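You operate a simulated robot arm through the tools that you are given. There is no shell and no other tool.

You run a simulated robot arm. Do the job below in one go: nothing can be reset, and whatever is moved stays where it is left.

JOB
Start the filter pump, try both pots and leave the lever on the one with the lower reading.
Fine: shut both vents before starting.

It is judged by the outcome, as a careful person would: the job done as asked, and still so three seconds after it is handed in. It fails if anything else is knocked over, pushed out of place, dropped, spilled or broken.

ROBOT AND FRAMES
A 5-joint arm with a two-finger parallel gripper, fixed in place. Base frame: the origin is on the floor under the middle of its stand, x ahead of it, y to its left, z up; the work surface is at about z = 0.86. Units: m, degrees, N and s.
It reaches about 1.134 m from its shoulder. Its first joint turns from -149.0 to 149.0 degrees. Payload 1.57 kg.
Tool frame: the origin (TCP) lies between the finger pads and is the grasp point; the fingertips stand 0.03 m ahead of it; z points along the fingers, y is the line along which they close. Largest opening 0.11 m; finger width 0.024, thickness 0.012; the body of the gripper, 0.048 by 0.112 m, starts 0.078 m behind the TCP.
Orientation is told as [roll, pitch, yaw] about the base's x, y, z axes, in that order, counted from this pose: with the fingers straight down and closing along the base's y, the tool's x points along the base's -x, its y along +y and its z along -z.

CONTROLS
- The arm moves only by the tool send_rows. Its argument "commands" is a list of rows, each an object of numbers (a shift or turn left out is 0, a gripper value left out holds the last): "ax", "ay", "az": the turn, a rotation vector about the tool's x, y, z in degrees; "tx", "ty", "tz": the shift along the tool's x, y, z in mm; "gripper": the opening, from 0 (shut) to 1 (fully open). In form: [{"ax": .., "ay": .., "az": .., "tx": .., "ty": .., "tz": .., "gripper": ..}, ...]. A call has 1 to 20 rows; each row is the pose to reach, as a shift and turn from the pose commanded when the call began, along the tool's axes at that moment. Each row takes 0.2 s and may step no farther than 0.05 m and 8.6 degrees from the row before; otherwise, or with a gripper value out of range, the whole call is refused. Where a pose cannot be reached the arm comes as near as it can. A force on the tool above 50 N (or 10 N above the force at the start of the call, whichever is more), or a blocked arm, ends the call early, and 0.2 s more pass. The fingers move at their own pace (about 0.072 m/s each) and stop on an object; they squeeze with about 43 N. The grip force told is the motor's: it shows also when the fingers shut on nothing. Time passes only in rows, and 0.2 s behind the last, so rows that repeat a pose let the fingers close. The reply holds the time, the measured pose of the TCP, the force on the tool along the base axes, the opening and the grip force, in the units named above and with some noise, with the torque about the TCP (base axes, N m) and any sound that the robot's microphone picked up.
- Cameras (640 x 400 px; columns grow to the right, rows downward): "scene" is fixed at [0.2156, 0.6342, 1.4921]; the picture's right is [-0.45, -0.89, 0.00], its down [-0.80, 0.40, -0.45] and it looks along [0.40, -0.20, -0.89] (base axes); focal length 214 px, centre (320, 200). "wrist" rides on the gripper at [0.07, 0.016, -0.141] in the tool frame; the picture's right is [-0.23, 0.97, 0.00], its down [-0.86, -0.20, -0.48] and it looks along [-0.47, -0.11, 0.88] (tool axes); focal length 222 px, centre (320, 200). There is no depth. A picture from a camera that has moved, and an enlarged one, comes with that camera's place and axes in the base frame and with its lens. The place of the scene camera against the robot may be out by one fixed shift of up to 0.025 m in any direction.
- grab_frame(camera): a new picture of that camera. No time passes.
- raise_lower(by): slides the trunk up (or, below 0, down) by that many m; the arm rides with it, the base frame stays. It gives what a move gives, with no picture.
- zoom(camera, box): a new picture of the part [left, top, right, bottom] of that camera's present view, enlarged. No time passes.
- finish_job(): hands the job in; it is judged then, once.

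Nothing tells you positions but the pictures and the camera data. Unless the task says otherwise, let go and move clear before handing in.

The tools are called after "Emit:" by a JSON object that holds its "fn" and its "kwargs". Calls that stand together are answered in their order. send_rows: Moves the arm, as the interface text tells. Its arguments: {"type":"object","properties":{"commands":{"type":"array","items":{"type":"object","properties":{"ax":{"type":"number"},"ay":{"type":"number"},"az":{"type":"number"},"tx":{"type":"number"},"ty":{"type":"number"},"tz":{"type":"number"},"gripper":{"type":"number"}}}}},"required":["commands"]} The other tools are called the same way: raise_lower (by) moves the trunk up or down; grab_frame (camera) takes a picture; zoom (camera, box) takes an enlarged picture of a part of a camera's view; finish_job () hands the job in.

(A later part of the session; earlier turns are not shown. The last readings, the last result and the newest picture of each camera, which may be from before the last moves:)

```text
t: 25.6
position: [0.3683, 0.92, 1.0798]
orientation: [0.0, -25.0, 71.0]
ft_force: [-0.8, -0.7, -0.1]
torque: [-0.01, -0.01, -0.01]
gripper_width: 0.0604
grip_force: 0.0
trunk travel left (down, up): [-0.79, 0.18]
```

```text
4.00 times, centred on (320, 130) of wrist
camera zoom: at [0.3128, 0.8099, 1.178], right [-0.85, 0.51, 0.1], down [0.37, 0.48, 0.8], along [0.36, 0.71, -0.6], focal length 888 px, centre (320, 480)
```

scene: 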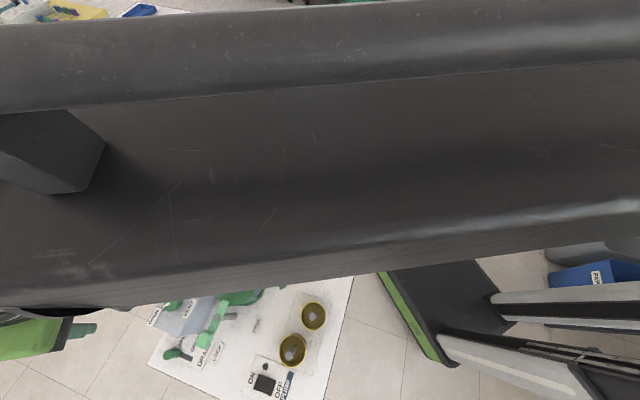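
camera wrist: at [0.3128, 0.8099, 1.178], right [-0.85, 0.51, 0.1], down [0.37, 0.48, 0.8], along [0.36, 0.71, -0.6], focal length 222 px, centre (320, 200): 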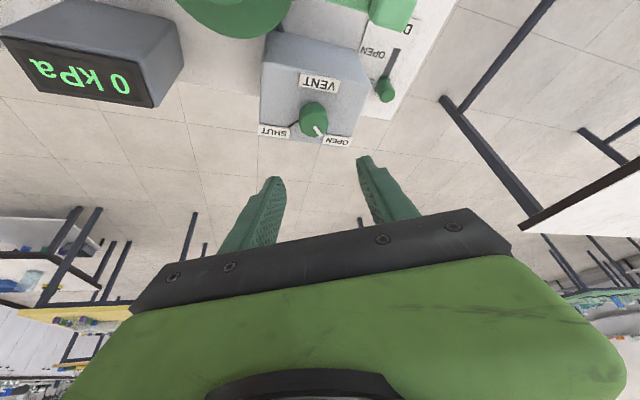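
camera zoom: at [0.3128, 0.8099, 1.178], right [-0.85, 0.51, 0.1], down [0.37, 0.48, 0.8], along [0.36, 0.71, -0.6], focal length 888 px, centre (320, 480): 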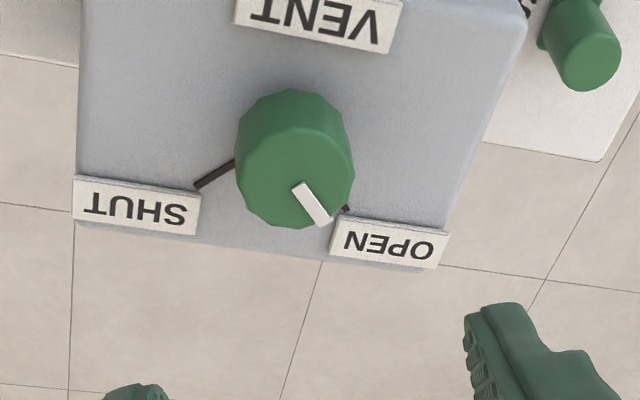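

The green knob has the same layout: OPEN at 90°, SHUT about 90° clockwise, top near z=0.982 at (0.3706, 0.931). I'll swing the tilted tool 22.5° about the knob axis as a run-up, then check before lowering.

Emit:
{"fn": "send_rows", "kwargs": {"commands": [{"tx": -0.8, "ty": -1.1, "tz": 0.4, "ax": -3.17, "az": -6.8}, {"tx": -1.6, "ty": -2.3, "tz": 0.7, "ax": -6.34, "az": -13.6}, {"tx": -2.4, "ty": -3.4, "tz": 1.1, "ax": -9.51, "az": -20.39}, {"tx": -2.4, "ty": -3.4, "tz": 1.1, "ax": -9.51, "az": -20.39}]}}

Emit:
{"fn": "raise_lower", "kwargs": {"by": -0.05}}

Emit:
{"fn": "grab_frame", "kwargs": {"camera": "wrist"}}

Emit:
{"fn": "zoom", "kwargs": {"camera": "wrist", "box": [240, 110, 400, 210]}}

```text
t: 26.6
position: [0.3722, 0.9208, 1.0784]
orientation: [0.0, -25.1, 93.6]
ft_force: [0.0, -0.8, 0.1]
torque: [-0.01, 0.0, -0.02]
gripper_width: 0.0604
grip_force: 0.1
trunk travel left (down, up): [-0.79, 0.18]
```

```text
t: 27.5
position: [0.3723, 0.922, 1.03]
orientation: [0.1, -25.0, 93.6]
ft_force: [0.0, 0.2, -0.1]
torque: [0.03, 0.01, 0.04]
gripper_width: 0.0604
grip_force: 0.1
trunk travel left (down, up): [-0.74, 0.23]
```

```text
taken
camera wrist: at [0.3641, 0.7985, 1.128], right [-0.98, 0.15, 0.1], down [0.16, 0.58, 0.8], along [0.06, 0.8, -0.6], focal length 222 px, centre (320, 200)
```

wrist: 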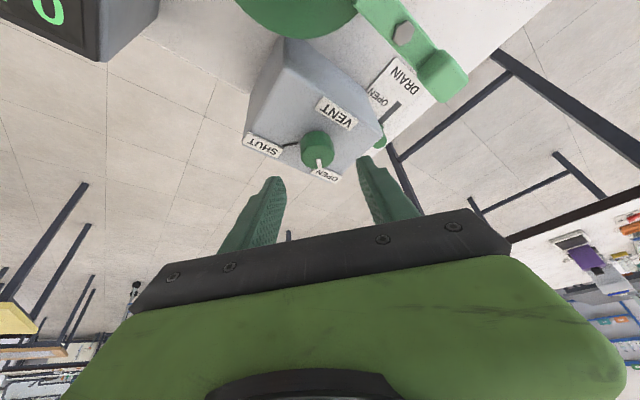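

```text
4.00 times, centred on (320, 160) of wrist
camera zoom: at [0.3641, 0.7985, 1.128], right [-0.98, 0.15, 0.1], down [0.16, 0.58, 0.8], along [0.06, 0.8, -0.6], focal length 888 px, centre (320, 360)
```

zoom: 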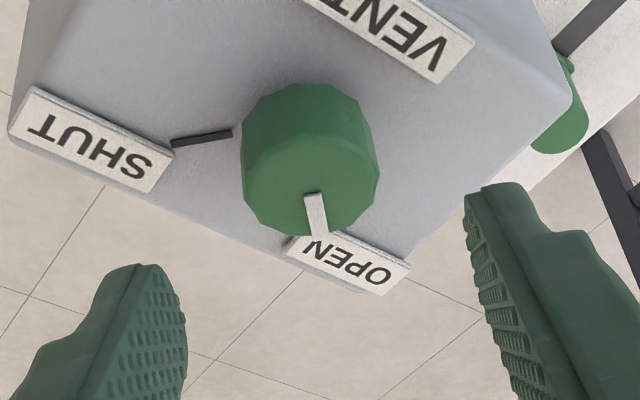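

The swing worked and the knob is centred between the fingers. I'll lower the last 31 mm, which leaves the lowest fingertip corner about 4 mm above the box.

Emit:
{"fn": "raise_lower", "kwargs": {"by": -0.022}}

Emit:
{"fn": "raise_lower", "kwargs": {"by": -0.009}}

Emit:
{"fn": "zoom", "kwargs": {"camera": "wrist", "box": [240, 130, 400, 230]}}

Emit:
{"fn": "zoom", "kwargs": {"camera": "scene", "box": [90, 240, 250, 360]}}

```text
t: 28.2
position: [0.3724, 0.9212, 1.007]
orientation: [0.0, -25.0, 93.5]
ft_force: [-0.1, 0.0, -0.5]
torque: [0.0, -0.03, 0.0]
gripper_width: 0.0604
grip_force: 0.0
trunk travel left (down, up): [-0.718, 0.252]
```

```text
t: 28.8
position: [0.3721, 0.9219, 0.9984]
orientation: [-0.1, -25.0, 93.5]
ft_force: [0.1, 0.1, -0.6]
torque: [0.01, -0.01, -0.01]
gripper_width: 0.0606
grip_force: 0.0
trunk travel left (down, up): [-0.709, 0.261]
```

```text
4.00 times, centred on (320, 180) of wrist
camera zoom: at [0.3641, 0.7986, 1.0969], right [-0.98, 0.15, 0.1], down [0.16, 0.58, 0.8], along [0.06, 0.8, -0.6], focal length 888 px, centre (320, 280)
```

zoom: 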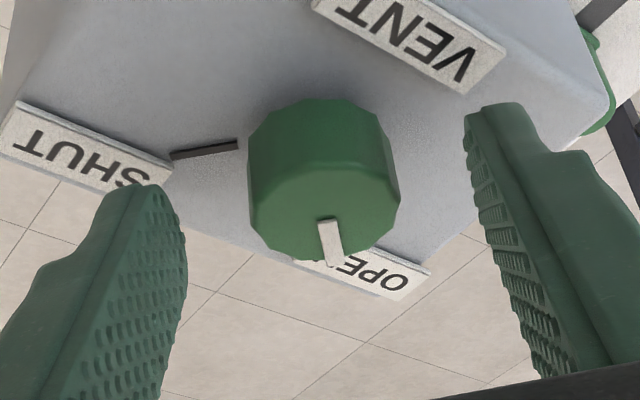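

```text
3.33 times, centred on (170, 300) of scene
camera zoom: at [0.2156, 0.6342, 1.4921], right [-0.45, -0.89, 0.0], down [-0.8, 0.4, -0.45], along [0.4, -0.2, -0.89], focal length 715 px, centre (820, -133)
```

zoom: 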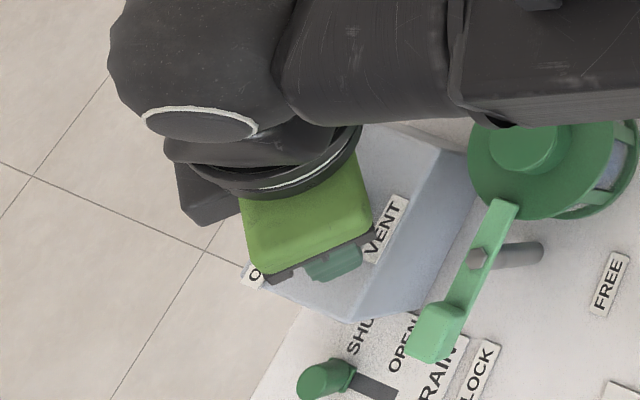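

No contact yet, and the fingers straddle the green knob. I'll close on it.

Emit:
{"fn": "send_rows", "kwargs": {"commands": [{"gripper": 0.4}, {"gripper": 0.3}, {"gripper": 0.2}, {"gripper": 0.15}, {"gripper": 0.15}]}}

Emit:
{"fn": "zoom", "kwargs": {"camera": "wrist", "box": [240, 130, 400, 230]}}

```text
t: 30.0
position: [0.3726, 0.9226, 0.9987]
orientation: [0.0, -25.0, 93.5]
ft_force: [-4.1, -2.5, -1.9]
torque: [-0.07, 0.21, 0.05]
gripper_width: 0.0297
grip_force: 39.5
trunk travel left (down, up): [-0.709, 0.261]
```

```text
4.00 times, centred on (320, 180) of wrist
camera zoom: at [0.3635, 0.7987, 1.0969], right [-0.98, 0.15, 0.1], down [0.16, 0.58, 0.8], along [0.06, 0.8, -0.6], focal length 888 px, centre (320, 280)
```

zoom: 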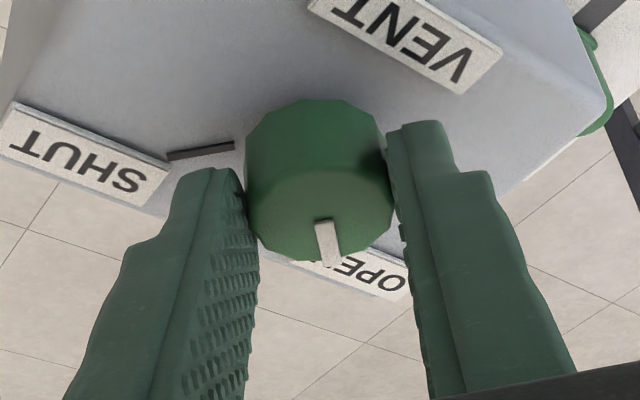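

The grip is firm at 29.7 mm. I'll rotate 45° clockwise about the knob's vertical axis, keeping the tilt.

Emit:
{"fn": "send_rows", "kwargs": {"commands": [{"ty": 1.6, "tx": -0.07, "tz": 0.03, "ax": 3.17, "az": 6.8, "gripper": 0.15}, {"ty": 2.8, "tx": -0.28, "tz": 0.13, "ax": 6.34, "az": 13.6, "gripper": 0.15}, {"ty": 3.9, "tx": -0.62, "tz": 0.29, "ax": 9.51, "az": 20.39, "gripper": 0.15}, {"ty": 4.9, "tx": -1.09, "tz": 0.51, "ax": 12.68, "az": 27.19, "gripper": 0.15}, {"ty": 5.9, "tx": -1.69, "tz": 0.79, "ax": 15.85, "az": 33.99, "gripper": 0.15}, {"ty": 6.7, "tx": -2.39, "tz": 1.11, "ax": 19.02, "az": 40.78, "gripper": 0.15}, {"ty": 6.7, "tx": -2.39, "tz": 1.11, "ax": 19.02, "az": 40.78, "gripper": 0.15}]}}

Emit:
{"fn": "zoom", "kwargs": {"camera": "wrist", "box": [240, 130, 400, 230]}}

```text
t: 31.6
position: [0.3648, 0.9243, 0.9987]
orientation: [0.0, -25.2, 48.4]
ft_force: [-11.7, 2.9, -0.3]
torque: [-0.52, 0.63, 0.12]
gripper_width: 0.0297
grip_force: 39.0
trunk travel left (down, up): [-0.709, 0.261]
```

```text
4.00 times, centred on (320, 180) of wrist
camera zoom: at [0.2706, 0.8439, 1.0969], right [-0.59, 0.8, 0.1], down [0.53, 0.3, 0.8], along [0.61, 0.52, -0.6], focal length 888 px, centre (320, 280)
```

zoom: 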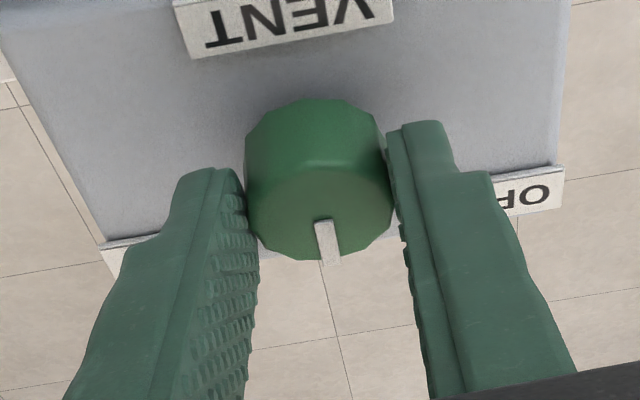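

The knob followed and the mark is halfway. I'll release, rise just above the knob, swing the wrist back 45°, and come down for a second bite.

Emit:
{"fn": "send_rows", "kwargs": {"commands": [{"gripper": 0.4}, {"gripper": 0.55}, {"gripper": 0.55}]}}

Emit:
{"fn": "raise_lower", "kwargs": {"by": 0.03}}

Emit:
{"fn": "send_rows", "kwargs": {"commands": [{"ty": -1.17, "tx": -0.07, "tz": 0.03, "ax": -3.17, "az": -6.8}, {"ty": -2.33, "tx": -0.28, "tz": 0.13, "ax": -6.34, "az": -13.6}, {"ty": -3.44, "tx": -0.62, "tz": 0.29, "ax": -9.51, "az": -20.39}, {"ty": -4.5, "tx": -1.09, "tz": 0.51, "ax": -12.68, "az": -27.19}, {"ty": -5.48, "tx": -1.69, "tz": 0.79, "ax": -15.85, "az": -33.99}, {"ty": -6.36, "tx": -2.39, "tz": 1.11, "ax": -19.02, "az": -40.78}, {"ty": -6.36, "tx": -2.39, "tz": 1.11, "ax": -19.02, "az": -40.78}]}}

Emit:
{"fn": "zoom", "kwargs": {"camera": "wrist", "box": [240, 110, 400, 210]}}

```text
t: 32.4
position: [0.3662, 0.9239, 0.9986]
orientation: [0.0, -25.1, 48.6]
ft_force: [-0.7, 0.1, 0.6]
torque: [-0.01, -0.01, -0.04]
gripper_width: 0.0606
grip_force: 0.0
trunk travel left (down, up): [-0.709, 0.261]
```

```text
t: 33.1
position: [0.3652, 0.9231, 1.0288]
orientation: [0.0, -25.0, 48.5]
ft_force: [-0.1, -0.2, 0.9]
torque: [-0.04, -0.02, 0.01]
gripper_width: 0.0605
grip_force: 0.1
trunk travel left (down, up): [-0.739, 0.231]
```

```text
t: 34.7
position: [0.3725, 0.9222, 1.0279]
orientation: [0.0, -25.1, 93.5]
ft_force: [0.4, 0.6, -0.3]
torque: [-0.01, 0.01, 0.0]
gripper_width: 0.0607
grip_force: 0.1
trunk travel left (down, up): [-0.739, 0.231]
```

```text
4.00 times, centred on (320, 160) of wrist
camera zoom: at [0.3642, 0.7987, 1.1269], right [-0.98, 0.14, 0.1], down [0.16, 0.58, 0.8], along [0.06, 0.8, -0.6], focal length 888 px, centre (320, 360)
```

zoom: 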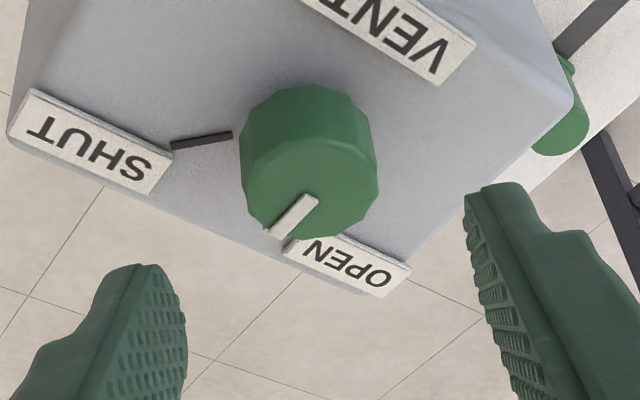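

The mark sits halfway between OPEN and SHUT. I'll lower, grip again and turn the remaining 45°.

Emit:
{"fn": "raise_lower", "kwargs": {"by": -0.03}}

Emit:
{"fn": "send_rows", "kwargs": {"commands": [{"gripper": 0.4, "ty": 0.5}, {"gripper": 0.3, "ty": 0.5}, {"gripper": 0.2, "ty": 0.5}, {"gripper": 0.15, "ty": 0.5}, {"gripper": 0.15, "ty": 0.5}]}}

Emit:
{"fn": "send_rows", "kwargs": {"commands": [{"ty": 1.17, "tx": -0.07, "tz": 0.03, "ax": 3.17, "az": 6.8, "gripper": 0.15}, {"ty": 2.33, "tx": -0.28, "tz": 0.13, "ax": 6.34, "az": 13.6, "gripper": 0.15}, {"ty": 3.44, "tx": -0.62, "tz": 0.29, "ax": 9.51, "az": 20.39, "gripper": 0.15}, {"ty": 4.5, "tx": -1.09, "tz": 0.51, "ax": 12.68, "az": 27.19, "gripper": 0.15}, {"ty": 5.48, "tx": -1.69, "tz": 0.79, "ax": 15.85, "az": 33.99, "gripper": 0.15}, {"ty": 6.36, "tx": -2.39, "tz": 1.11, "ax": 19.02, "az": 40.78, "gripper": 0.15}, {"ty": 6.36, "tx": -2.39, "tz": 1.11, "ax": 19.02, "az": 40.78, "gripper": 0.15}]}}

Emit:
{"fn": "zoom", "kwargs": {"camera": "wrist", "box": [240, 130, 400, 230]}}

```text
t: 35.5
position: [0.3723, 0.9231, 0.9988]
orientation: [-0.1, -25.0, 93.6]
ft_force: [0.6, 0.0, 0.2]
torque: [-0.01, 0.0, 0.01]
gripper_width: 0.0606
grip_force: 0.0
trunk travel left (down, up): [-0.709, 0.261]
```

```text
t: 36.7
position: [0.3721, 0.9225, 0.9988]
orientation: [0.0, -24.9, 93.5]
ft_force: [0.6, 0.6, 1.0]
torque: [-0.06, 0.29, -0.04]
gripper_width: 0.0295
grip_force: 39.0
trunk travel left (down, up): [-0.709, 0.261]
```

```text
t: 38.3
position: [0.3636, 0.9244, 0.9981]
orientation: [-0.1, -25.0, 48.4]
ft_force: [-8.8, 5.1, 0.6]
torque: [0.21, 0.38, 0.16]
gripper_width: 0.0291
grip_force: 39.3
trunk travel left (down, up): [-0.709, 0.261]
```

```text
4.00 times, centred on (320, 180) of wrist
camera zoom: at [0.2706, 0.8438, 1.0969], right [-0.59, 0.8, 0.1], down [0.53, 0.3, 0.8], along [0.61, 0.52, -0.6], focal length 888 px, centre (320, 280)
```

zoom: 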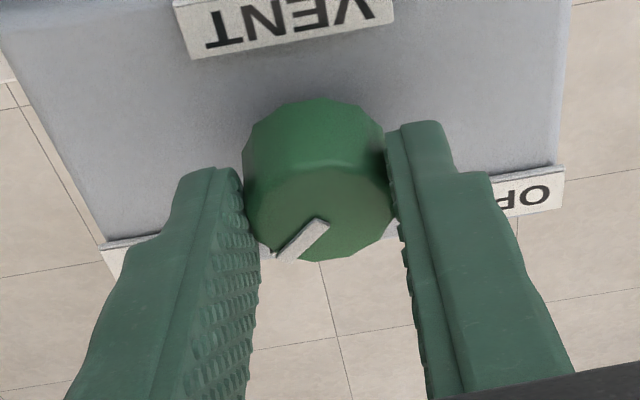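

The mark now points toward SHUT. I'll release, rise and check it against the tick.

Emit:
{"fn": "send_rows", "kwargs": {"commands": [{"gripper": 0.4}, {"gripper": 0.55}, {"gripper": 0.55}]}}

Emit:
{"fn": "raise_lower", "kwargs": {"by": 0.08}}

Emit:
{"fn": "grab_frame", "kwargs": {"camera": "wrist"}}

Emit:
{"fn": "zoom", "kwargs": {"camera": "wrist", "box": [240, 80, 400, 180]}}

```text
t: 39.1
position: [0.3657, 0.9245, 0.9985]
orientation: [0.0, -25.1, 48.4]
ft_force: [-0.6, -0.2, -0.2]
torque: [-0.01, 0.02, 0.0]
gripper_width: 0.0605
grip_force: 0.1
trunk travel left (down, up): [-0.709, 0.261]
```

```text
t: 40.2
position: [0.3658, 0.9246, 1.078]
orientation: [0.0, -25.0, 48.5]
ft_force: [0.4, 0.7, 0.7]
torque: [0.01, 0.0, 0.01]
gripper_width: 0.0604
grip_force: 0.1
trunk travel left (down, up): [-0.789, 0.181]
```

```text
taken
camera wrist: at [0.2725, 0.8433, 1.1768], right [-0.59, 0.8, 0.1], down [0.53, 0.3, 0.8], along [0.61, 0.52, -0.6], focal length 222 px, centre (320, 200)
```

wrist: 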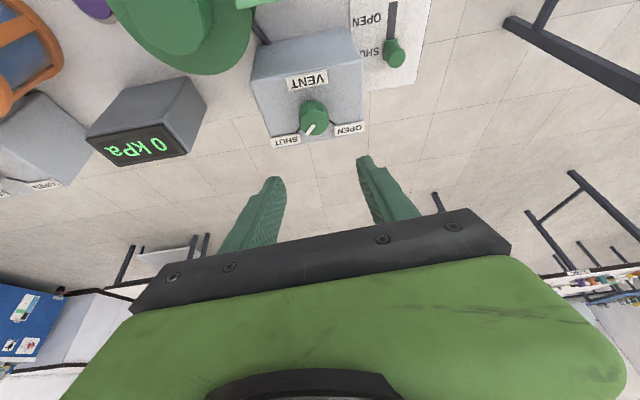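

```text
4.00 times, centred on (320, 130) of wrist
camera zoom: at [0.2725, 0.8433, 1.1768], right [-0.59, 0.8, 0.1], down [0.53, 0.3, 0.8], along [0.61, 0.52, -0.6], focal length 888 px, centre (320, 480)
```

zoom: 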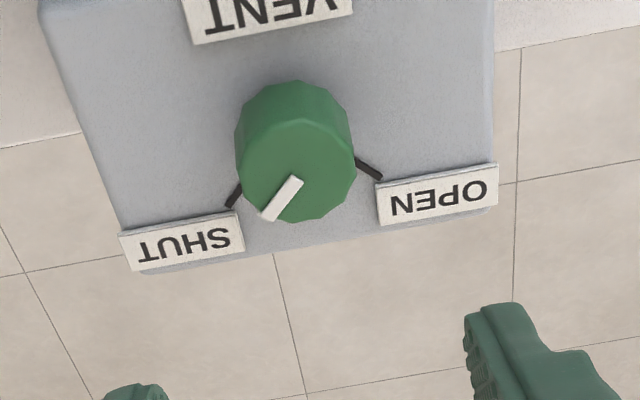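

The green vent mark is on SHUT, both drains are at their SHUT ends, and the gauge reads 0 kPa. Next is the pump switch near (0.137, 0.83). I'll rise, straighten the tool, and look at it from above before choosing an approach.

Emit:
{"fn": "raise_lower", "kwargs": {"by": 0.08}}

Emit:
{"fn": "send_rows", "kwargs": {"commands": [{"tx": 20.2, "tz": -0.9, "ay": 5}, {"tx": 40.2, "tz": -3.6, "ay": 10}, {"tx": 60.1, "tz": -7.9, "ay": 15}, {"tx": 79.3, "tz": -14.0, "ay": 20}, {"tx": 98, "tz": -21.6, "ay": 25}, {"tx": 98, "tz": -21.6, "ay": 25}]}}

```text
t: 41.4
position: [0.3658, 0.9239, 1.1586]
orientation: [0.0, -25.0, 48.6]
ft_force: [0.1, 0.3, 0.0]
torque: [0.02, 0.01, -0.01]
gripper_width: 0.0604
grip_force: 0.0
trunk travel left (down, up): [-0.869, 0.101]
```

```text
t: 42.8
position: [0.3016, 0.848, 1.1366]
orientation: [-0.1, 0.0, 48.5]
ft_force: [0.6, -0.3, -0.1]
torque: [-0.02, 0.0, 0.02]
gripper_width: 0.0603
grip_force: 0.1
trunk travel left (down, up): [-0.869, 0.101]
```

Emit:
{"fn": "send_rows", "kwargs": {"commands": [{"tx": 30, "ty": 27}, {"tx": 60, "ty": 55}, {"tx": 90, "ty": 82}, {"tx": 122.8, "ty": 111.7}, {"tx": 122.8, "ty": 111.7}]}}

Emit:
{"fn": "grab_frame", "kwargs": {"camera": "wrist"}}

Emit:
{"fn": "zoom", "kwargs": {"camera": "wrist", "box": [160, 0, 440, 180]}}

Emit:
{"fn": "grab_frame", "kwargs": {"camera": "scene"}}

```text
t: 44.0
position: [0.1346, 0.8337, 1.1361]
orientation: [0.1, 0.0, 48.6]
ft_force: [-0.4, -0.4, 0.5]
torque: [0.02, 0.02, -0.02]
gripper_width: 0.0608
grip_force: 0.0
trunk travel left (down, up): [-0.869, 0.101]
```

```text
taken
camera wrist: at [0.0768, 0.7918, 1.2772], right [-0.58, 0.82, 0.0], down [0.72, 0.51, 0.48], along [0.39, 0.28, -0.88], focal length 222 px, centre (320, 200)
```

wrist: 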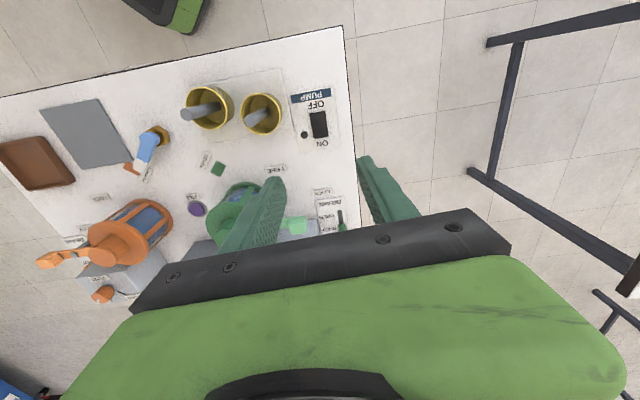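

```text
2.22 times, centred on (300, 90) of wrist
camera zoom: at [0.0768, 0.7918, 1.2772], right [-0.58, 0.82, 0.0], down [0.72, 0.51, 0.48], along [0.39, 0.28, -0.88], focal length 494 px, centre (364, 444)
```

zoom: 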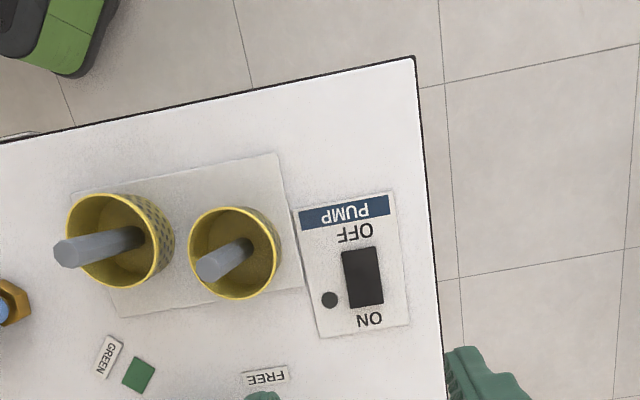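

```text
taken
```

scene: 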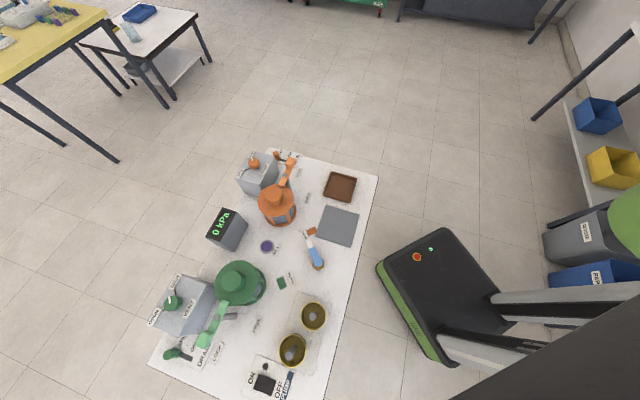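

The cups hold tall posts about 9 cm high, but they are nearly 10 cm from the switch, so I can press it with vertical, closed fingers. The rocker centre is near (0.135, 0.832), with ON on the far side. I'll shift over the ON half, close the fingers, and lower partway.

Emit:
{"fn": "send_rows", "kwargs": {"commands": [{"tx": -8, "ty": -1, "gripper": 0.3}, {"tx": -15.2, "ty": -2.1, "gripper": 0}, {"tx": -15.2, "ty": -2.1, "gripper": 0}, {"tx": -15.2, "ty": -2.1, "gripper": 0}]}}

Emit:
{"fn": "raise_lower", "kwargs": {"by": -0.17}}

Emit:
{"fn": "grab_frame", "kwargs": {"camera": "wrist"}}

Emit:
{"fn": "zoom", "kwargs": {"camera": "wrist", "box": [240, 110, 400, 210]}}

Emit:
{"fn": "zoom", "kwargs": {"camera": "scene", "box": [200, 280, 360, 400]}}

```text
t: 45.0
position: [0.1478, 0.8424, 1.1366]
orientation: [0.0, 0.0, 48.5]
ft_force: [0.7, 0.2, 0.1]
torque: [0.0, -0.05, -0.01]
gripper_width: 0.0
grip_force: 21.6
trunk travel left (down, up): [-0.869, 0.101]
```

```text
t: 46.9
position: [0.1461, 0.8424, 0.9661]
orientation: [0.0, -0.1, 48.5]
ft_force: [0.3, 0.1, -0.4]
torque: [0.01, 0.0, -0.01]
gripper_width: 0.0
grip_force: 21.4
trunk travel left (down, up): [-0.699, 0.271]
```

```text
taken
camera wrist: at [0.0888, 0.8016, 1.1073], right [-0.58, 0.82, 0.0], down [0.72, 0.51, 0.48], along [0.39, 0.28, -0.88], focal length 222 px, centre (320, 200)
```

wrist: 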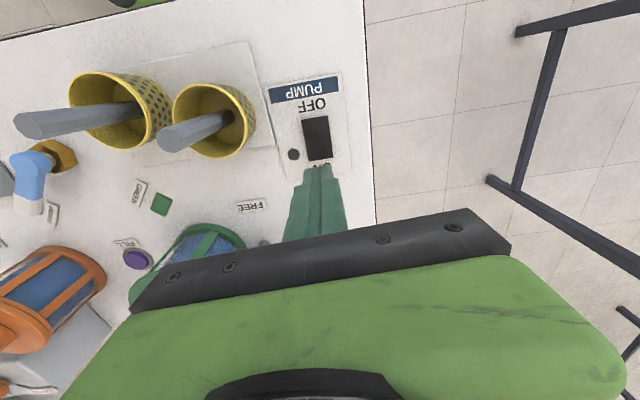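

```text
4.00 times, centred on (320, 160) of wrist
camera zoom: at [0.0888, 0.8016, 1.1073], right [-0.58, 0.82, 0.0], down [0.72, 0.51, 0.48], along [0.39, 0.28, -0.88], focal length 888 px, centre (320, 360)
```

zoom: 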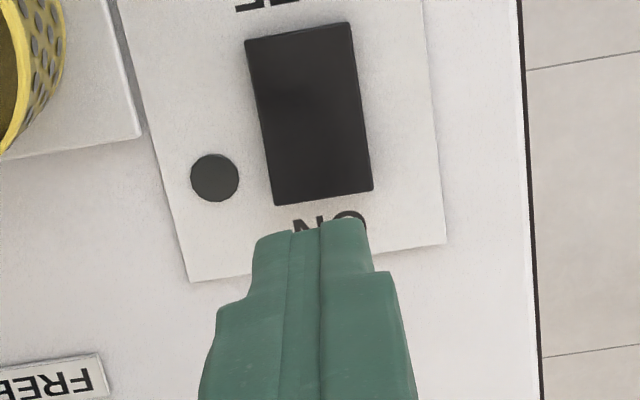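

```text
3.33 times, centred on (280, 340) of scene
camera zoom: at [0.2156, 0.6342, 1.4921], right [-0.45, -0.89, 0.0], down [-0.8, 0.4, -0.45], along [0.4, -0.2, -0.89], focal length 715 px, centre (453, -267)
```

zoom: 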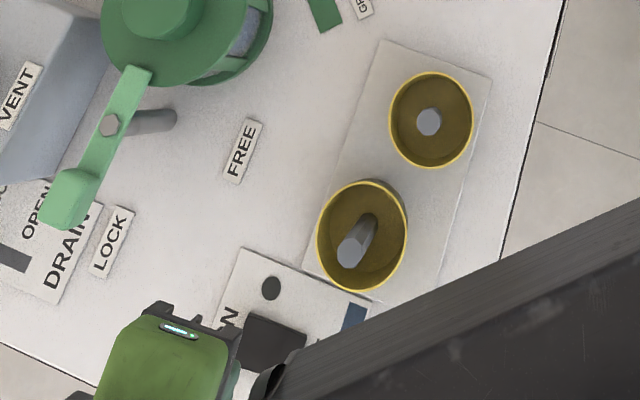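

The closed fingertips are aligned over the ON half of the rocker. I'll lower to just above it, then press down in small steps while watching the force.

Emit:
{"fn": "raise_lower", "kwargs": {"by": -0.045}}

Emit:
{"fn": "zoom", "kwargs": {"camera": "wrist", "box": [240, 110, 400, 210]}}

Emit:
{"fn": "zoom", "kwargs": {"camera": "scene", "box": [200, 300, 330, 400]}}

```text
t: 47.8
position: [0.1461, 0.8415, 0.9208]
orientation: [0.1, 0.0, 48.5]
ft_force: [0.5, 0.1, 0.2]
torque: [0.02, 0.01, 0.02]
gripper_width: 0.0
grip_force: 21.7
trunk travel left (down, up): [-0.654, 0.316]
```

```text
4.00 times, centred on (320, 160) of wrist
camera zoom: at [0.0888, 0.8016, 1.0623], right [-0.58, 0.82, 0.0], down [0.72, 0.51, 0.48], along [0.39, 0.28, -0.88], focal length 888 px, centre (320, 360)
```

zoom: 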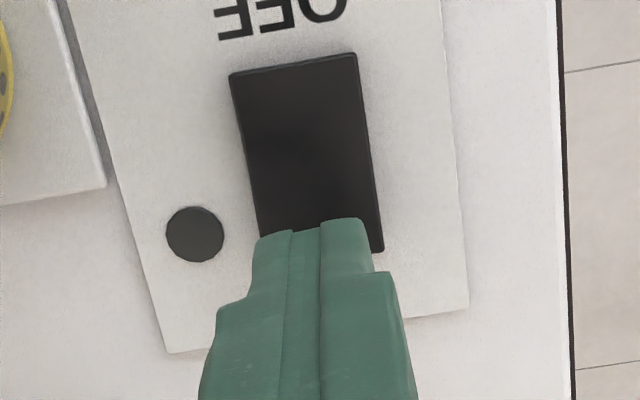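

```text
4.00 times, centred on (265, 350) of scene
camera zoom: at [0.2156, 0.6342, 1.4921], right [-0.45, -0.89, 0.0], down [-0.8, 0.4, -0.45], along [0.4, -0.2, -0.89], focal length 858 px, centre (540, -400)
```

zoom: 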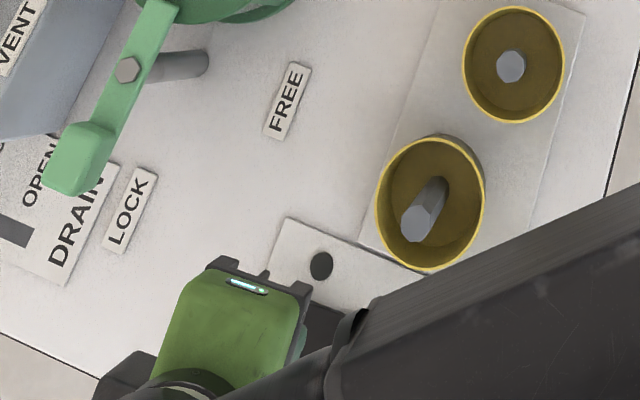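

Emit:
{"fn": "raise_lower", "kwargs": {"by": -0.012}}

Emit:
{"fn": "raise_lower", "kwargs": {"by": -0.005}}

Emit:
{"fn": "zoom", "kwargs": {"camera": "wrist", "box": [240, 110, 400, 210]}}

```text
t: 48.4
position: [0.1475, 0.8421, 0.9093]
orientation: [0.0, 0.0, 48.5]
ft_force: [0.5, 0.0, 0.1]
torque: [-0.03, 0.0, 0.01]
gripper_width: 0.0001
grip_force: 21.0
trunk travel left (down, up): [-0.642, 0.328]
```

```text
t: 48.9
position: [0.1463, 0.8429, 0.9034]
orientation: [0.0, 0.0, 48.4]
ft_force: [-0.5, 0.0, 0.3]
torque: [0.03, -0.01, -0.01]
gripper_width: 0.0
grip_force: 21.5
trunk travel left (down, up): [-0.637, 0.333]
```

```text
4.00 times, centred on (320, 160) of wrist
camera zoom: at [0.0888, 0.8016, 1.0453], right [-0.58, 0.82, 0.0], down [0.72, 0.51, 0.48], along [0.39, 0.28, -0.88], focal length 888 px, centre (320, 360)
```

zoom: 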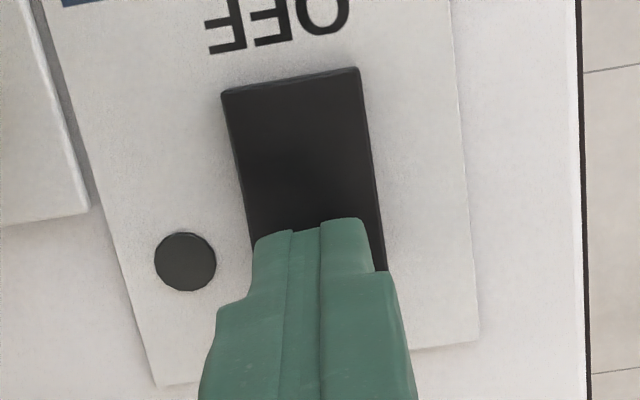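

There's no contact yet with the tips at z≈0.873. I'll continue in 3 mm steps.

Emit:
{"fn": "raise_lower", "kwargs": {"by": -0.003}}

Emit:
{"fn": "zoom", "kwargs": {"camera": "wrist", "box": [240, 110, 400, 210]}}

```text
t: 49.5
position: [0.1476, 0.8428, 0.9005]
orientation: [0.0, -0.1, 48.5]
ft_force: [0.1, -0.2, 0.7]
torque: [0.01, -0.04, 0.02]
gripper_width: 0.0002
grip_force: 21.2
trunk travel left (down, up): [-0.634, 0.336]
```

```text
4.00 times, centred on (320, 160) of wrist
camera zoom: at [0.0889, 0.8016, 1.0423], right [-0.58, 0.82, 0.0], down [0.72, 0.51, 0.48], along [0.39, 0.28, -0.88], focal length 888 px, centre (320, 360)
```

zoom: 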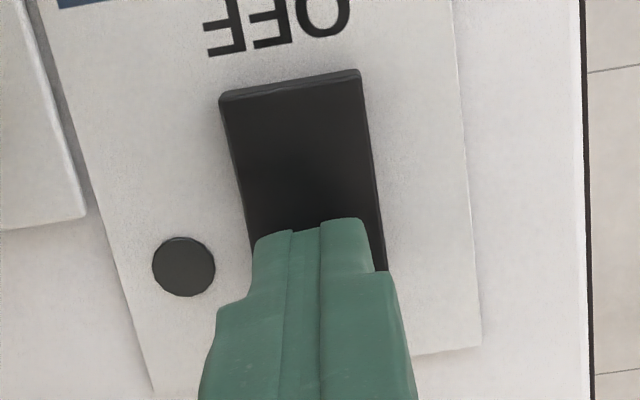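

Emit:
{"fn": "raise_lower", "kwargs": {"by": -0.003}}

Emit:
{"fn": "zoom", "kwargs": {"camera": "wrist", "box": [240, 110, 400, 210]}}

Emit:
{"fn": "zoom", "kwargs": {"camera": "scene", "box": [200, 200, 260, 250]}}

```text
t: 50.0
position: [0.1481, 0.8423, 0.9009]
orientation: [0.1, -0.3, 48.6]
ft_force: [4.6, 17.6, 36.5]
torque: [0.19, 0.16, -0.21]
gripper_width: 0.0
grip_force: 20.8
trunk travel left (down, up): [-0.631, 0.339]
heard: click
```

```text
4.00 times, centred on (320, 160) of wrist
camera zoom: at [0.089, 0.8009, 1.041], right [-0.58, 0.82, 0.0], down [0.72, 0.51, 0.48], along [0.39, 0.28, -0.88], focal length 888 px, centre (320, 360)
```

zoom: 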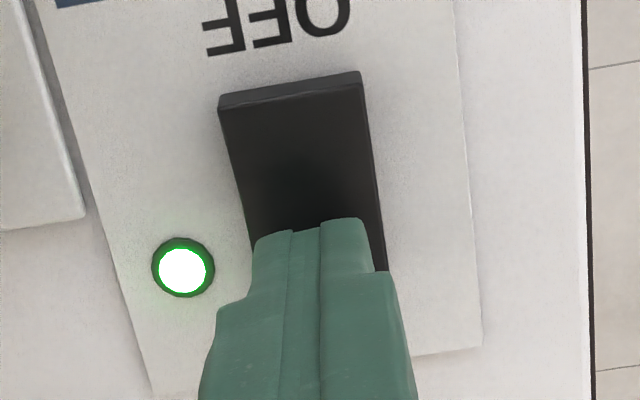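

```text
8.00 times, centred on (230, 225) of scene
camera zoom: at [0.2156, 0.6342, 1.4921], right [-0.45, -0.89, 0.0], down [-0.8, 0.4, -0.45], along [0.4, -0.2, -0.89], focal length 1716 px, centre (1040, 0)
```

zoom: 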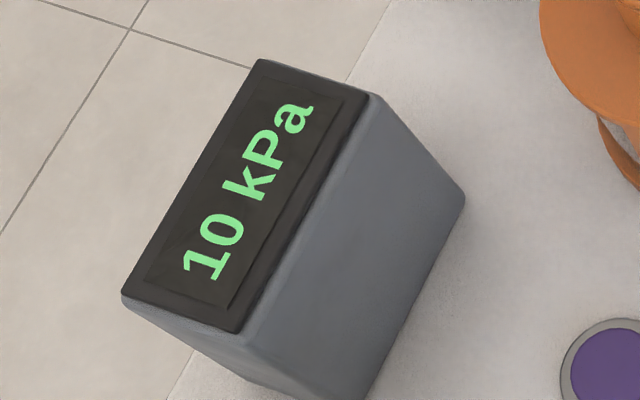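

The switch clicked, the lamp lit green, and the gauge is climbing at 10 kPa. I'll lift off the switch straight away and let the reading settle.

Emit:
{"fn": "raise_lower", "kwargs": {"by": 0.2}}

Emit:
{"fn": "zoom", "kwargs": {"camera": "scene", "box": [200, 200, 260, 250]}}

Emit:
{"fn": "grab_frame", "kwargs": {"camera": "scene"}}

Emit:
{"fn": "grab_frame", "kwargs": {"camera": "wrist"}}

```text
t: 52.1
position: [0.1465, 0.8434, 1.0969]
orientation: [0.0, 0.1, 48.5]
ft_force: [1.1, 0.8, 0.1]
torque: [0.01, 0.02, -0.02]
gripper_width: 0.0
grip_force: 21.6
trunk travel left (down, up): [-0.831, 0.139]
```

```text
8.00 times, centred on (230, 225) of scene
camera zoom: at [0.2156, 0.6342, 1.4921], right [-0.45, -0.89, 0.0], down [-0.8, 0.4, -0.45], along [0.4, -0.2, -0.89], focal length 1716 px, centre (1040, 0)
```

zoom: 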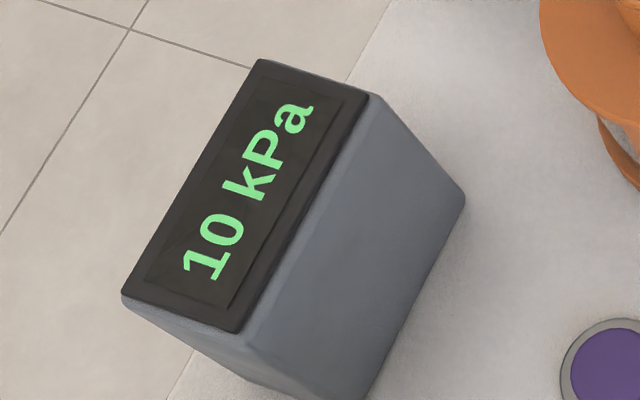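

```text
taken
```

scene: 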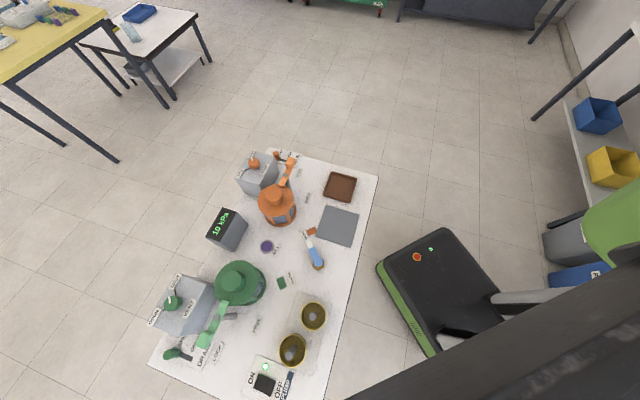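

```text
taken
camera wrist: at [0.0888, 0.8018, 1.2391], right [-0.58, 0.82, 0.0], down [0.72, 0.51, 0.48], along [0.39, 0.28, -0.88], focal length 222 px, centre (320, 200)
```

wrist: 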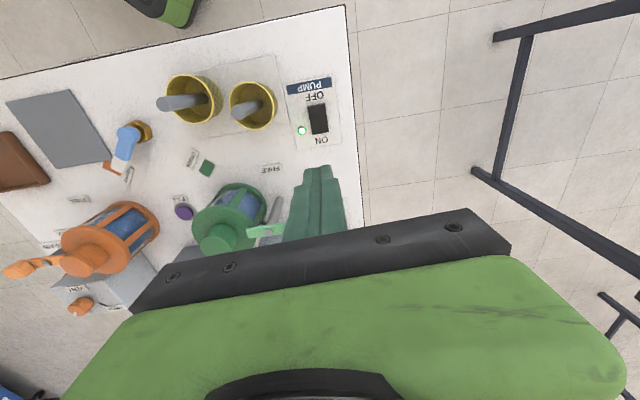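

With the lever on ORANGE the gauge holds at 10 kPa. I'll cross above the posts to the blue lever, which points along +x from its hub near (0.322, 0.604). GREEN lies about 90° counterclockwise.

Emit:
{"fn": "send_rows", "kwargs": {"commands": [{"tx": 6.3, "ty": -38.7, "az": 6}, {"tx": 12.7, "ty": -77.5, "az": 12}, {"tx": 19, "ty": -116, "az": 18}, {"tx": 25.4, "ty": -155, "az": 24}, {"tx": 31.7, "ty": -194, "az": 30}, {"tx": 38.1, "ty": -232, "az": 36}, {"tx": 44.4, "ty": -271, "az": 42}, {"tx": 50.8, "ty": -310, "az": 48.5, "gripper": 0.4}, {"tx": 50.8, "ty": -310, "az": 48.5, "gripper": 0.4}, {"tx": 50.8, "ty": -310, "az": 48.5, "gripper": 0.4}]}}

Emit:
{"fn": "grab_frame", "kwargs": {"camera": "wrist"}}

Emit:
{"fn": "zoom", "kwargs": {"camera": "wrist", "box": [220, 60, 420, 185]}}

Emit:
{"fn": "grab_frame", "kwargs": {"camera": "scene"}}

```text
t: 54.4
position: [0.3456, 0.599, 1.0989]
orientation: [0.0, 0.0, 0.0]
ft_force: [0.1, -0.5, -0.1]
torque: [-0.04, 0.0, 0.01]
gripper_width: 0.0441
grip_force: 0.0
trunk travel left (down, up): [-0.831, 0.139]
```

```text
taken
camera wrist: at [0.2764, 0.6157, 1.2393], right [0.23, 0.97, 0.0], down [0.85, -0.2, 0.48], along [0.47, -0.11, -0.88], focal length 222 px, centre (320, 200)
```

wrist: 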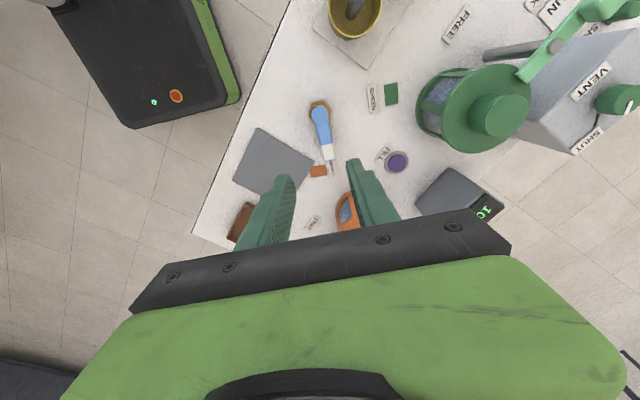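

```text
3.20 times, centred on (320, 122) of wrist
camera zoom: at [0.2764, 0.6157, 1.2393], right [0.23, 0.97, 0.0], down [0.85, -0.2, 0.48], along [0.47, -0.11, -0.88], focal length 711 px, centre (320, 448)
```

zoom: 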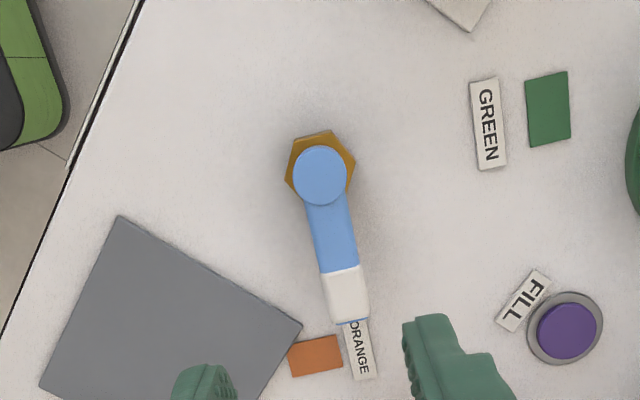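

```text
taken
```

scene: 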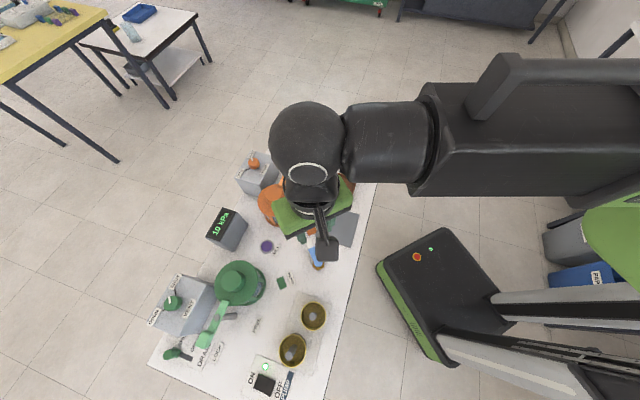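

The gauge still reads about 10 kPa on ORANGE. I place the lever hub at (0.321, 0.605) and the tip at (0.395, 0.601), with the GREEN label at 90°. I'll align over the lever's outer part and lower partway.

Emit:
{"fn": "send_rows", "kwargs": {"commands": [{"tx": -12, "ty": 2, "gripper": 0.34}, {"tx": -25, "ty": 4.1, "gripper": 0.34}, {"tx": -25, "ty": 4.1, "gripper": 0.34}]}}

Emit:
{"fn": "raise_lower", "kwargs": {"by": -0.155}}

Emit:
{"fn": "grab_frame", "kwargs": {"camera": "wrist"}}

Emit:
{"fn": "zoom", "kwargs": {"camera": "wrist", "box": [240, 120, 400, 220]}}

Emit:
{"fn": "zoom", "kwargs": {"camera": "scene", "box": [200, 180, 360, 300]}}

```text
t: 55.1
position: [0.3717, 0.6048, 1.0977]
orientation: [0.1, 0.1, 0.0]
ft_force: [0.1, -0.1, 0.2]
torque: [-0.01, 0.0, -0.01]
gripper_width: 0.0375
grip_force: 0.0
trunk travel left (down, up): [-0.831, 0.139]
```

```text
t: 56.9
position: [0.3714, 0.6039, 0.9435]
orientation: [-0.1, 0.0, 0.0]
ft_force: [0.2, 0.4, 0.0]
torque: [-0.03, 0.01, 0.01]
gripper_width: 0.0374
grip_force: 0.0
trunk travel left (down, up): [-0.676, 0.294]
```

```text
taken
camera wrist: at [0.3016, 0.6203, 1.0844], right [0.23, 0.97, 0.0], down [0.85, -0.2, 0.48], along [0.47, -0.11, -0.88], focal length 222 px, centre (320, 200)
```

wrist: 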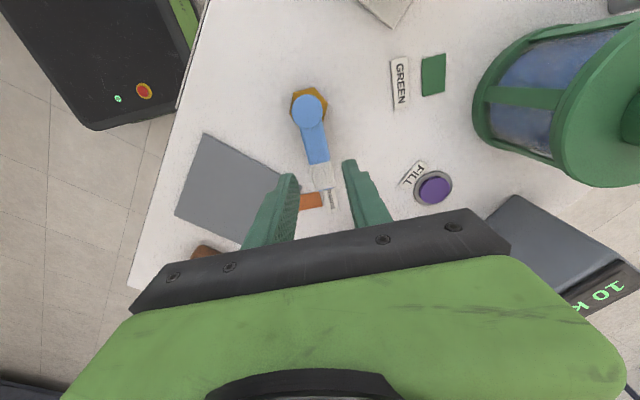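

```text
4.00 times, centred on (320, 170) of wrist
camera zoom: at [0.3016, 0.6203, 1.0844], right [0.23, 0.97, 0.0], down [0.85, -0.2, 0.48], along [0.47, -0.11, -0.88], focal length 888 px, centre (320, 320)
```

zoom: 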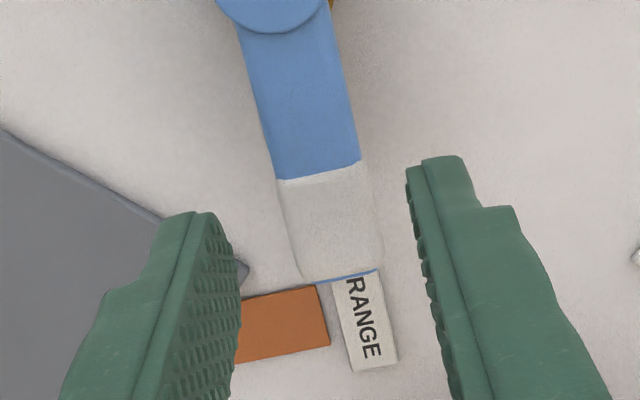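

```text
3.33 times, centred on (280, 240) of scene
camera zoom: at [0.2156, 0.6342, 1.4921], right [-0.45, -0.89, 0.0], down [-0.8, 0.4, -0.45], along [0.4, -0.2, -0.89], focal length 715 px, centre (453, 67)
```

zoom: 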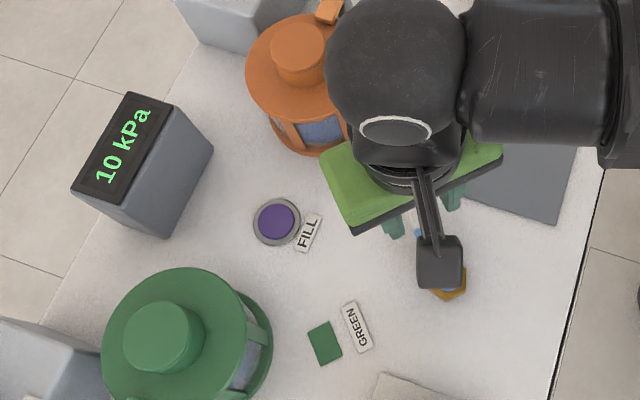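

The lever is centred between the fingers with about 7 mm to spare each side. I'll lower so the tips straddle it, about 12 mm above the table.

Emit:
{"fn": "raise_lower", "kwargs": {"by": -0.03}}

Emit:
{"fn": "raise_lower", "kwargs": {"by": -0.011}}

Emit:
{"fn": "zoom", "kwargs": {"camera": "wrist", "box": [240, 130, 400, 230]}}

```text
t: 57.7
position: [0.3718, 0.6036, 0.9122]
orientation: [0.0, 0.0, 0.0]
ft_force: [0.1, 0.2, -0.3]
torque: [-0.02, 0.0, -0.01]
gripper_width: 0.0374
grip_force: 0.0
trunk travel left (down, up): [-0.646, 0.324]
```

```text
t: 58.3
position: [0.3704, 0.6033, 0.9033]
orientation: [0.0, 0.0, -0.1]
ft_force: [-0.1, 0.2, -0.4]
torque: [-0.01, -0.04, -0.01]
gripper_width: 0.0375
grip_force: 0.0
trunk travel left (down, up): [-0.635, 0.335]
```

```text
4.00 times, centred on (320, 180) of wrist
camera zoom: at [0.3017, 0.6202, 1.0433], right [0.23, 0.97, 0.0], down [0.85, -0.2, 0.48], along [0.47, -0.11, -0.88], focal length 888 px, centre (320, 280)
```

zoom: 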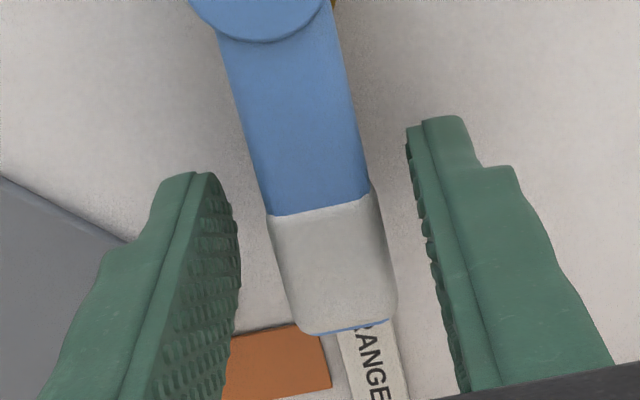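

The lever is straddled cleanly. I'll close on it and check the forces before swinging it about its hub.

Emit:
{"fn": "send_rows", "kwargs": {"commands": [{"gripper": 0.25}, {"gripper": 0.15}, {"gripper": 0.1}, {"gripper": 0.1}]}}

Emit:
{"fn": "zoom", "kwargs": {"camera": "wrist", "box": [240, 130, 400, 230]}}

```text
t: 59.3
position: [0.3708, 0.6039, 0.9007]
orientation: [0.0, -0.1, -0.1]
ft_force: [0.6, 12.3, 5.7]
torque: [-0.2, -0.07, -0.56]
gripper_width: 0.0198
grip_force: 33.8
trunk travel left (down, up): [-0.635, 0.335]
```

```text
4.00 times, centred on (320, 180) of wrist
camera zoom: at [0.3016, 0.6211, 1.0432], right [0.23, 0.97, 0.0], down [0.85, -0.2, 0.48], along [0.47, -0.11, -0.88], focal length 888 px, centre (320, 280)
```

zoom: 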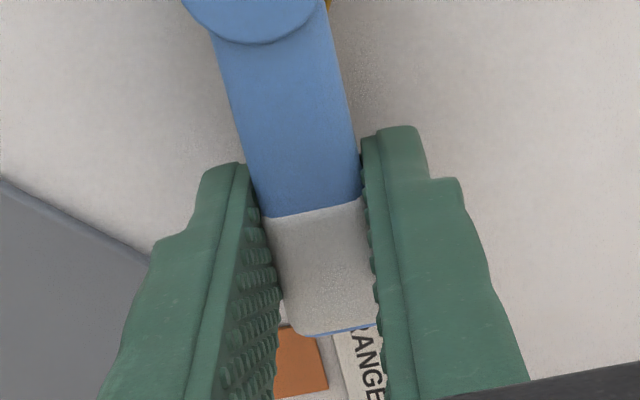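

The lever is gripped (19.8 mm). I'll swing it counterclockwise toward GREEN along an arc about the hub, stopping at 16° first to check that it moves freely.

Emit:
{"fn": "send_rows", "kwargs": {"commands": [{"tx": 0.12, "ty": 3.49, "az": -4, "gripper": 0.1}, {"tx": 0.49, "ty": 6.96, "az": -8, "gripper": 0.1}, {"tx": 1.09, "ty": 10.4, "az": -12, "gripper": 0.1}, {"tx": 1.94, "ty": 13.78, "az": -16, "gripper": 0.1}]}}

Emit:
{"fn": "zoom", "kwargs": {"camera": "wrist", "box": [240, 110, 400, 210]}}

Emit:
{"fn": "zoom", "kwargs": {"camera": "scene", "box": [200, 180, 360, 300]}}

```text
t: 60.3
position: [0.3693, 0.6175, 0.9026]
orientation: [0.0, -0.1, 16.1]
ft_force: [6.6, 15.0, 12.6]
torque: [0.05, 0.44, -0.69]
gripper_width: 0.0197
grip_force: 33.7
trunk travel left (down, up): [-0.635, 0.335]
```

```text
4.00 times, centred on (320, 160) of wrist
camera zoom: at [0.298, 0.6147, 1.0431], right [-0.05, 1.0, 0.0], down [0.88, 0.04, 0.48], along [0.48, 0.03, -0.88], focal length 888 px, centre (320, 360)
```

zoom: 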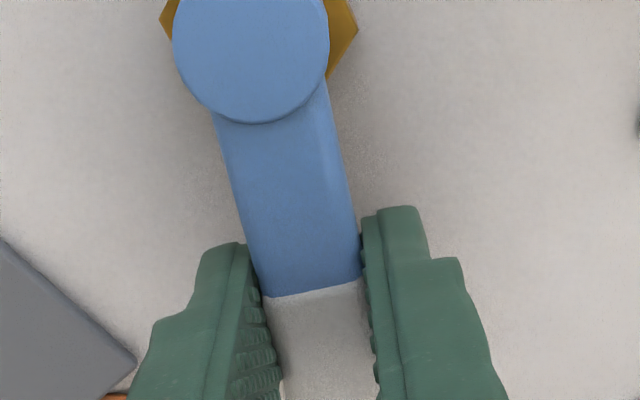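

```text
3.33 times, centred on (280, 240) of scene
camera zoom: at [0.2156, 0.6342, 1.4921], right [-0.45, -0.89, 0.0], down [-0.8, 0.4, -0.45], along [0.4, -0.2, -0.89], focal length 715 px, centre (453, 67)
```

zoom: 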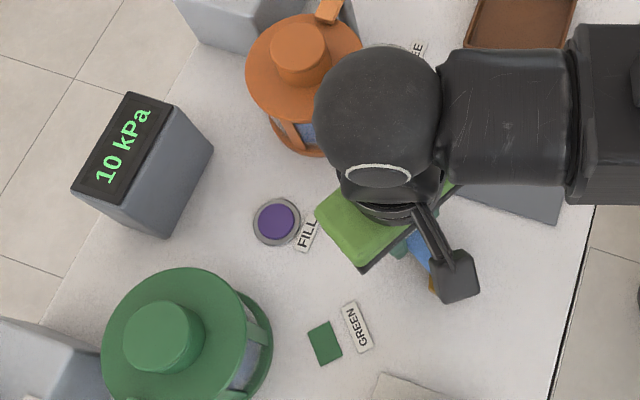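

It moves freely and the forces are modest. I'll continue the arc to 90°.

Emit:
{"fn": "send_rows", "kwargs": {"commands": [{"tx": 0.49, "ty": 6.96, "az": -8, "gripper": 0.1}, {"tx": 1.94, "ty": 13.78, "az": -16, "gripper": 0.1}, {"tx": 4.32, "ty": 20.34, "az": -24, "gripper": 0.1}, {"tx": 7.6, "ty": 26.5, "az": -32, "gripper": 0.1}, {"tx": 11.7, "ty": 32.14, "az": -40, "gripper": 0.1}, {"tx": 16.54, "ty": 37.16, "az": -48, "gripper": 0.1}, {"tx": 22.04, "ty": 41.45, "az": -56, "gripper": 0.1}, {"tx": 28.08, "ty": 44.94, "az": -64, "gripper": 0.1}, {"tx": 34.55, "ty": 47.55, "az": -72, "gripper": 0.1}, {"tx": 36.22, "ty": 48.06, "az": -74, "gripper": 0.1}, {"tx": 36.22, "ty": 48.06, "az": -74, "gripper": 0.1}]}}

Emit:
{"fn": "zoom", "kwargs": {"camera": "wrist", "box": [220, 100, 420, 225]}}

Emit:
{"fn": "zoom", "kwargs": {"camera": "scene", "box": [200, 180, 360, 300]}}

```text
t: 62.7
position: [0.3215, 0.6536, 0.9014]
orientation: [0.1, 0.0, 90.0]
ft_force: [5.9, -1.1, -2.0]
torque: [0.17, -0.14, 0.06]
gripper_width: 0.02
grip_force: 34.1
trunk travel left (down, up): [-0.635, 0.335]
```

```text
3.20 times, centred on (320, 162) of wrist
camera zoom: at [0.3057, 0.5848, 1.0431], right [-0.97, 0.23, 0.0], down [0.2, 0.86, 0.48], along [0.11, 0.47, -0.88], focal length 711 px, centre (320, 320)
```

zoom: 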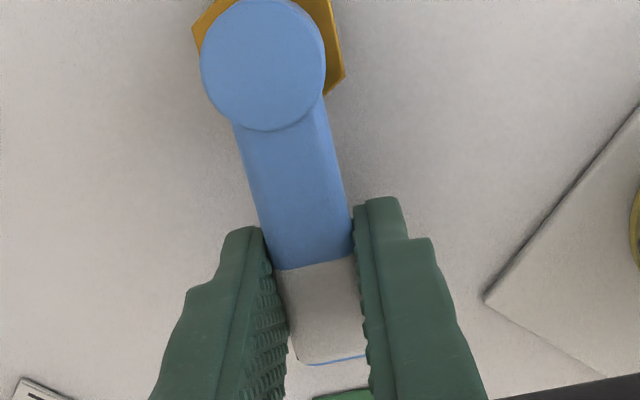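

```text
3.33 times, centred on (280, 240) of scene
camera zoom: at [0.2156, 0.6342, 1.4921], right [-0.45, -0.89, 0.0], down [-0.8, 0.4, -0.45], along [0.4, -0.2, -0.89], focal length 715 px, centre (453, 67)
```

zoom: 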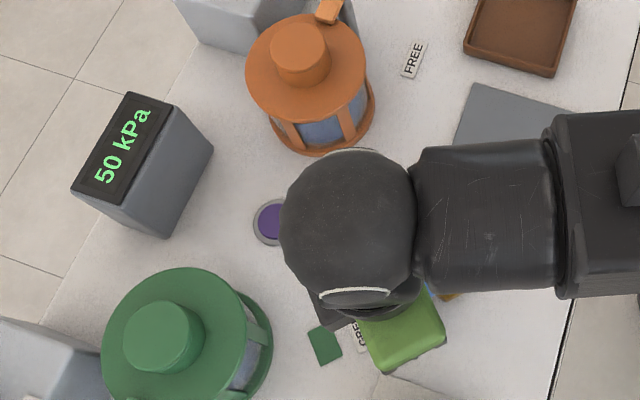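

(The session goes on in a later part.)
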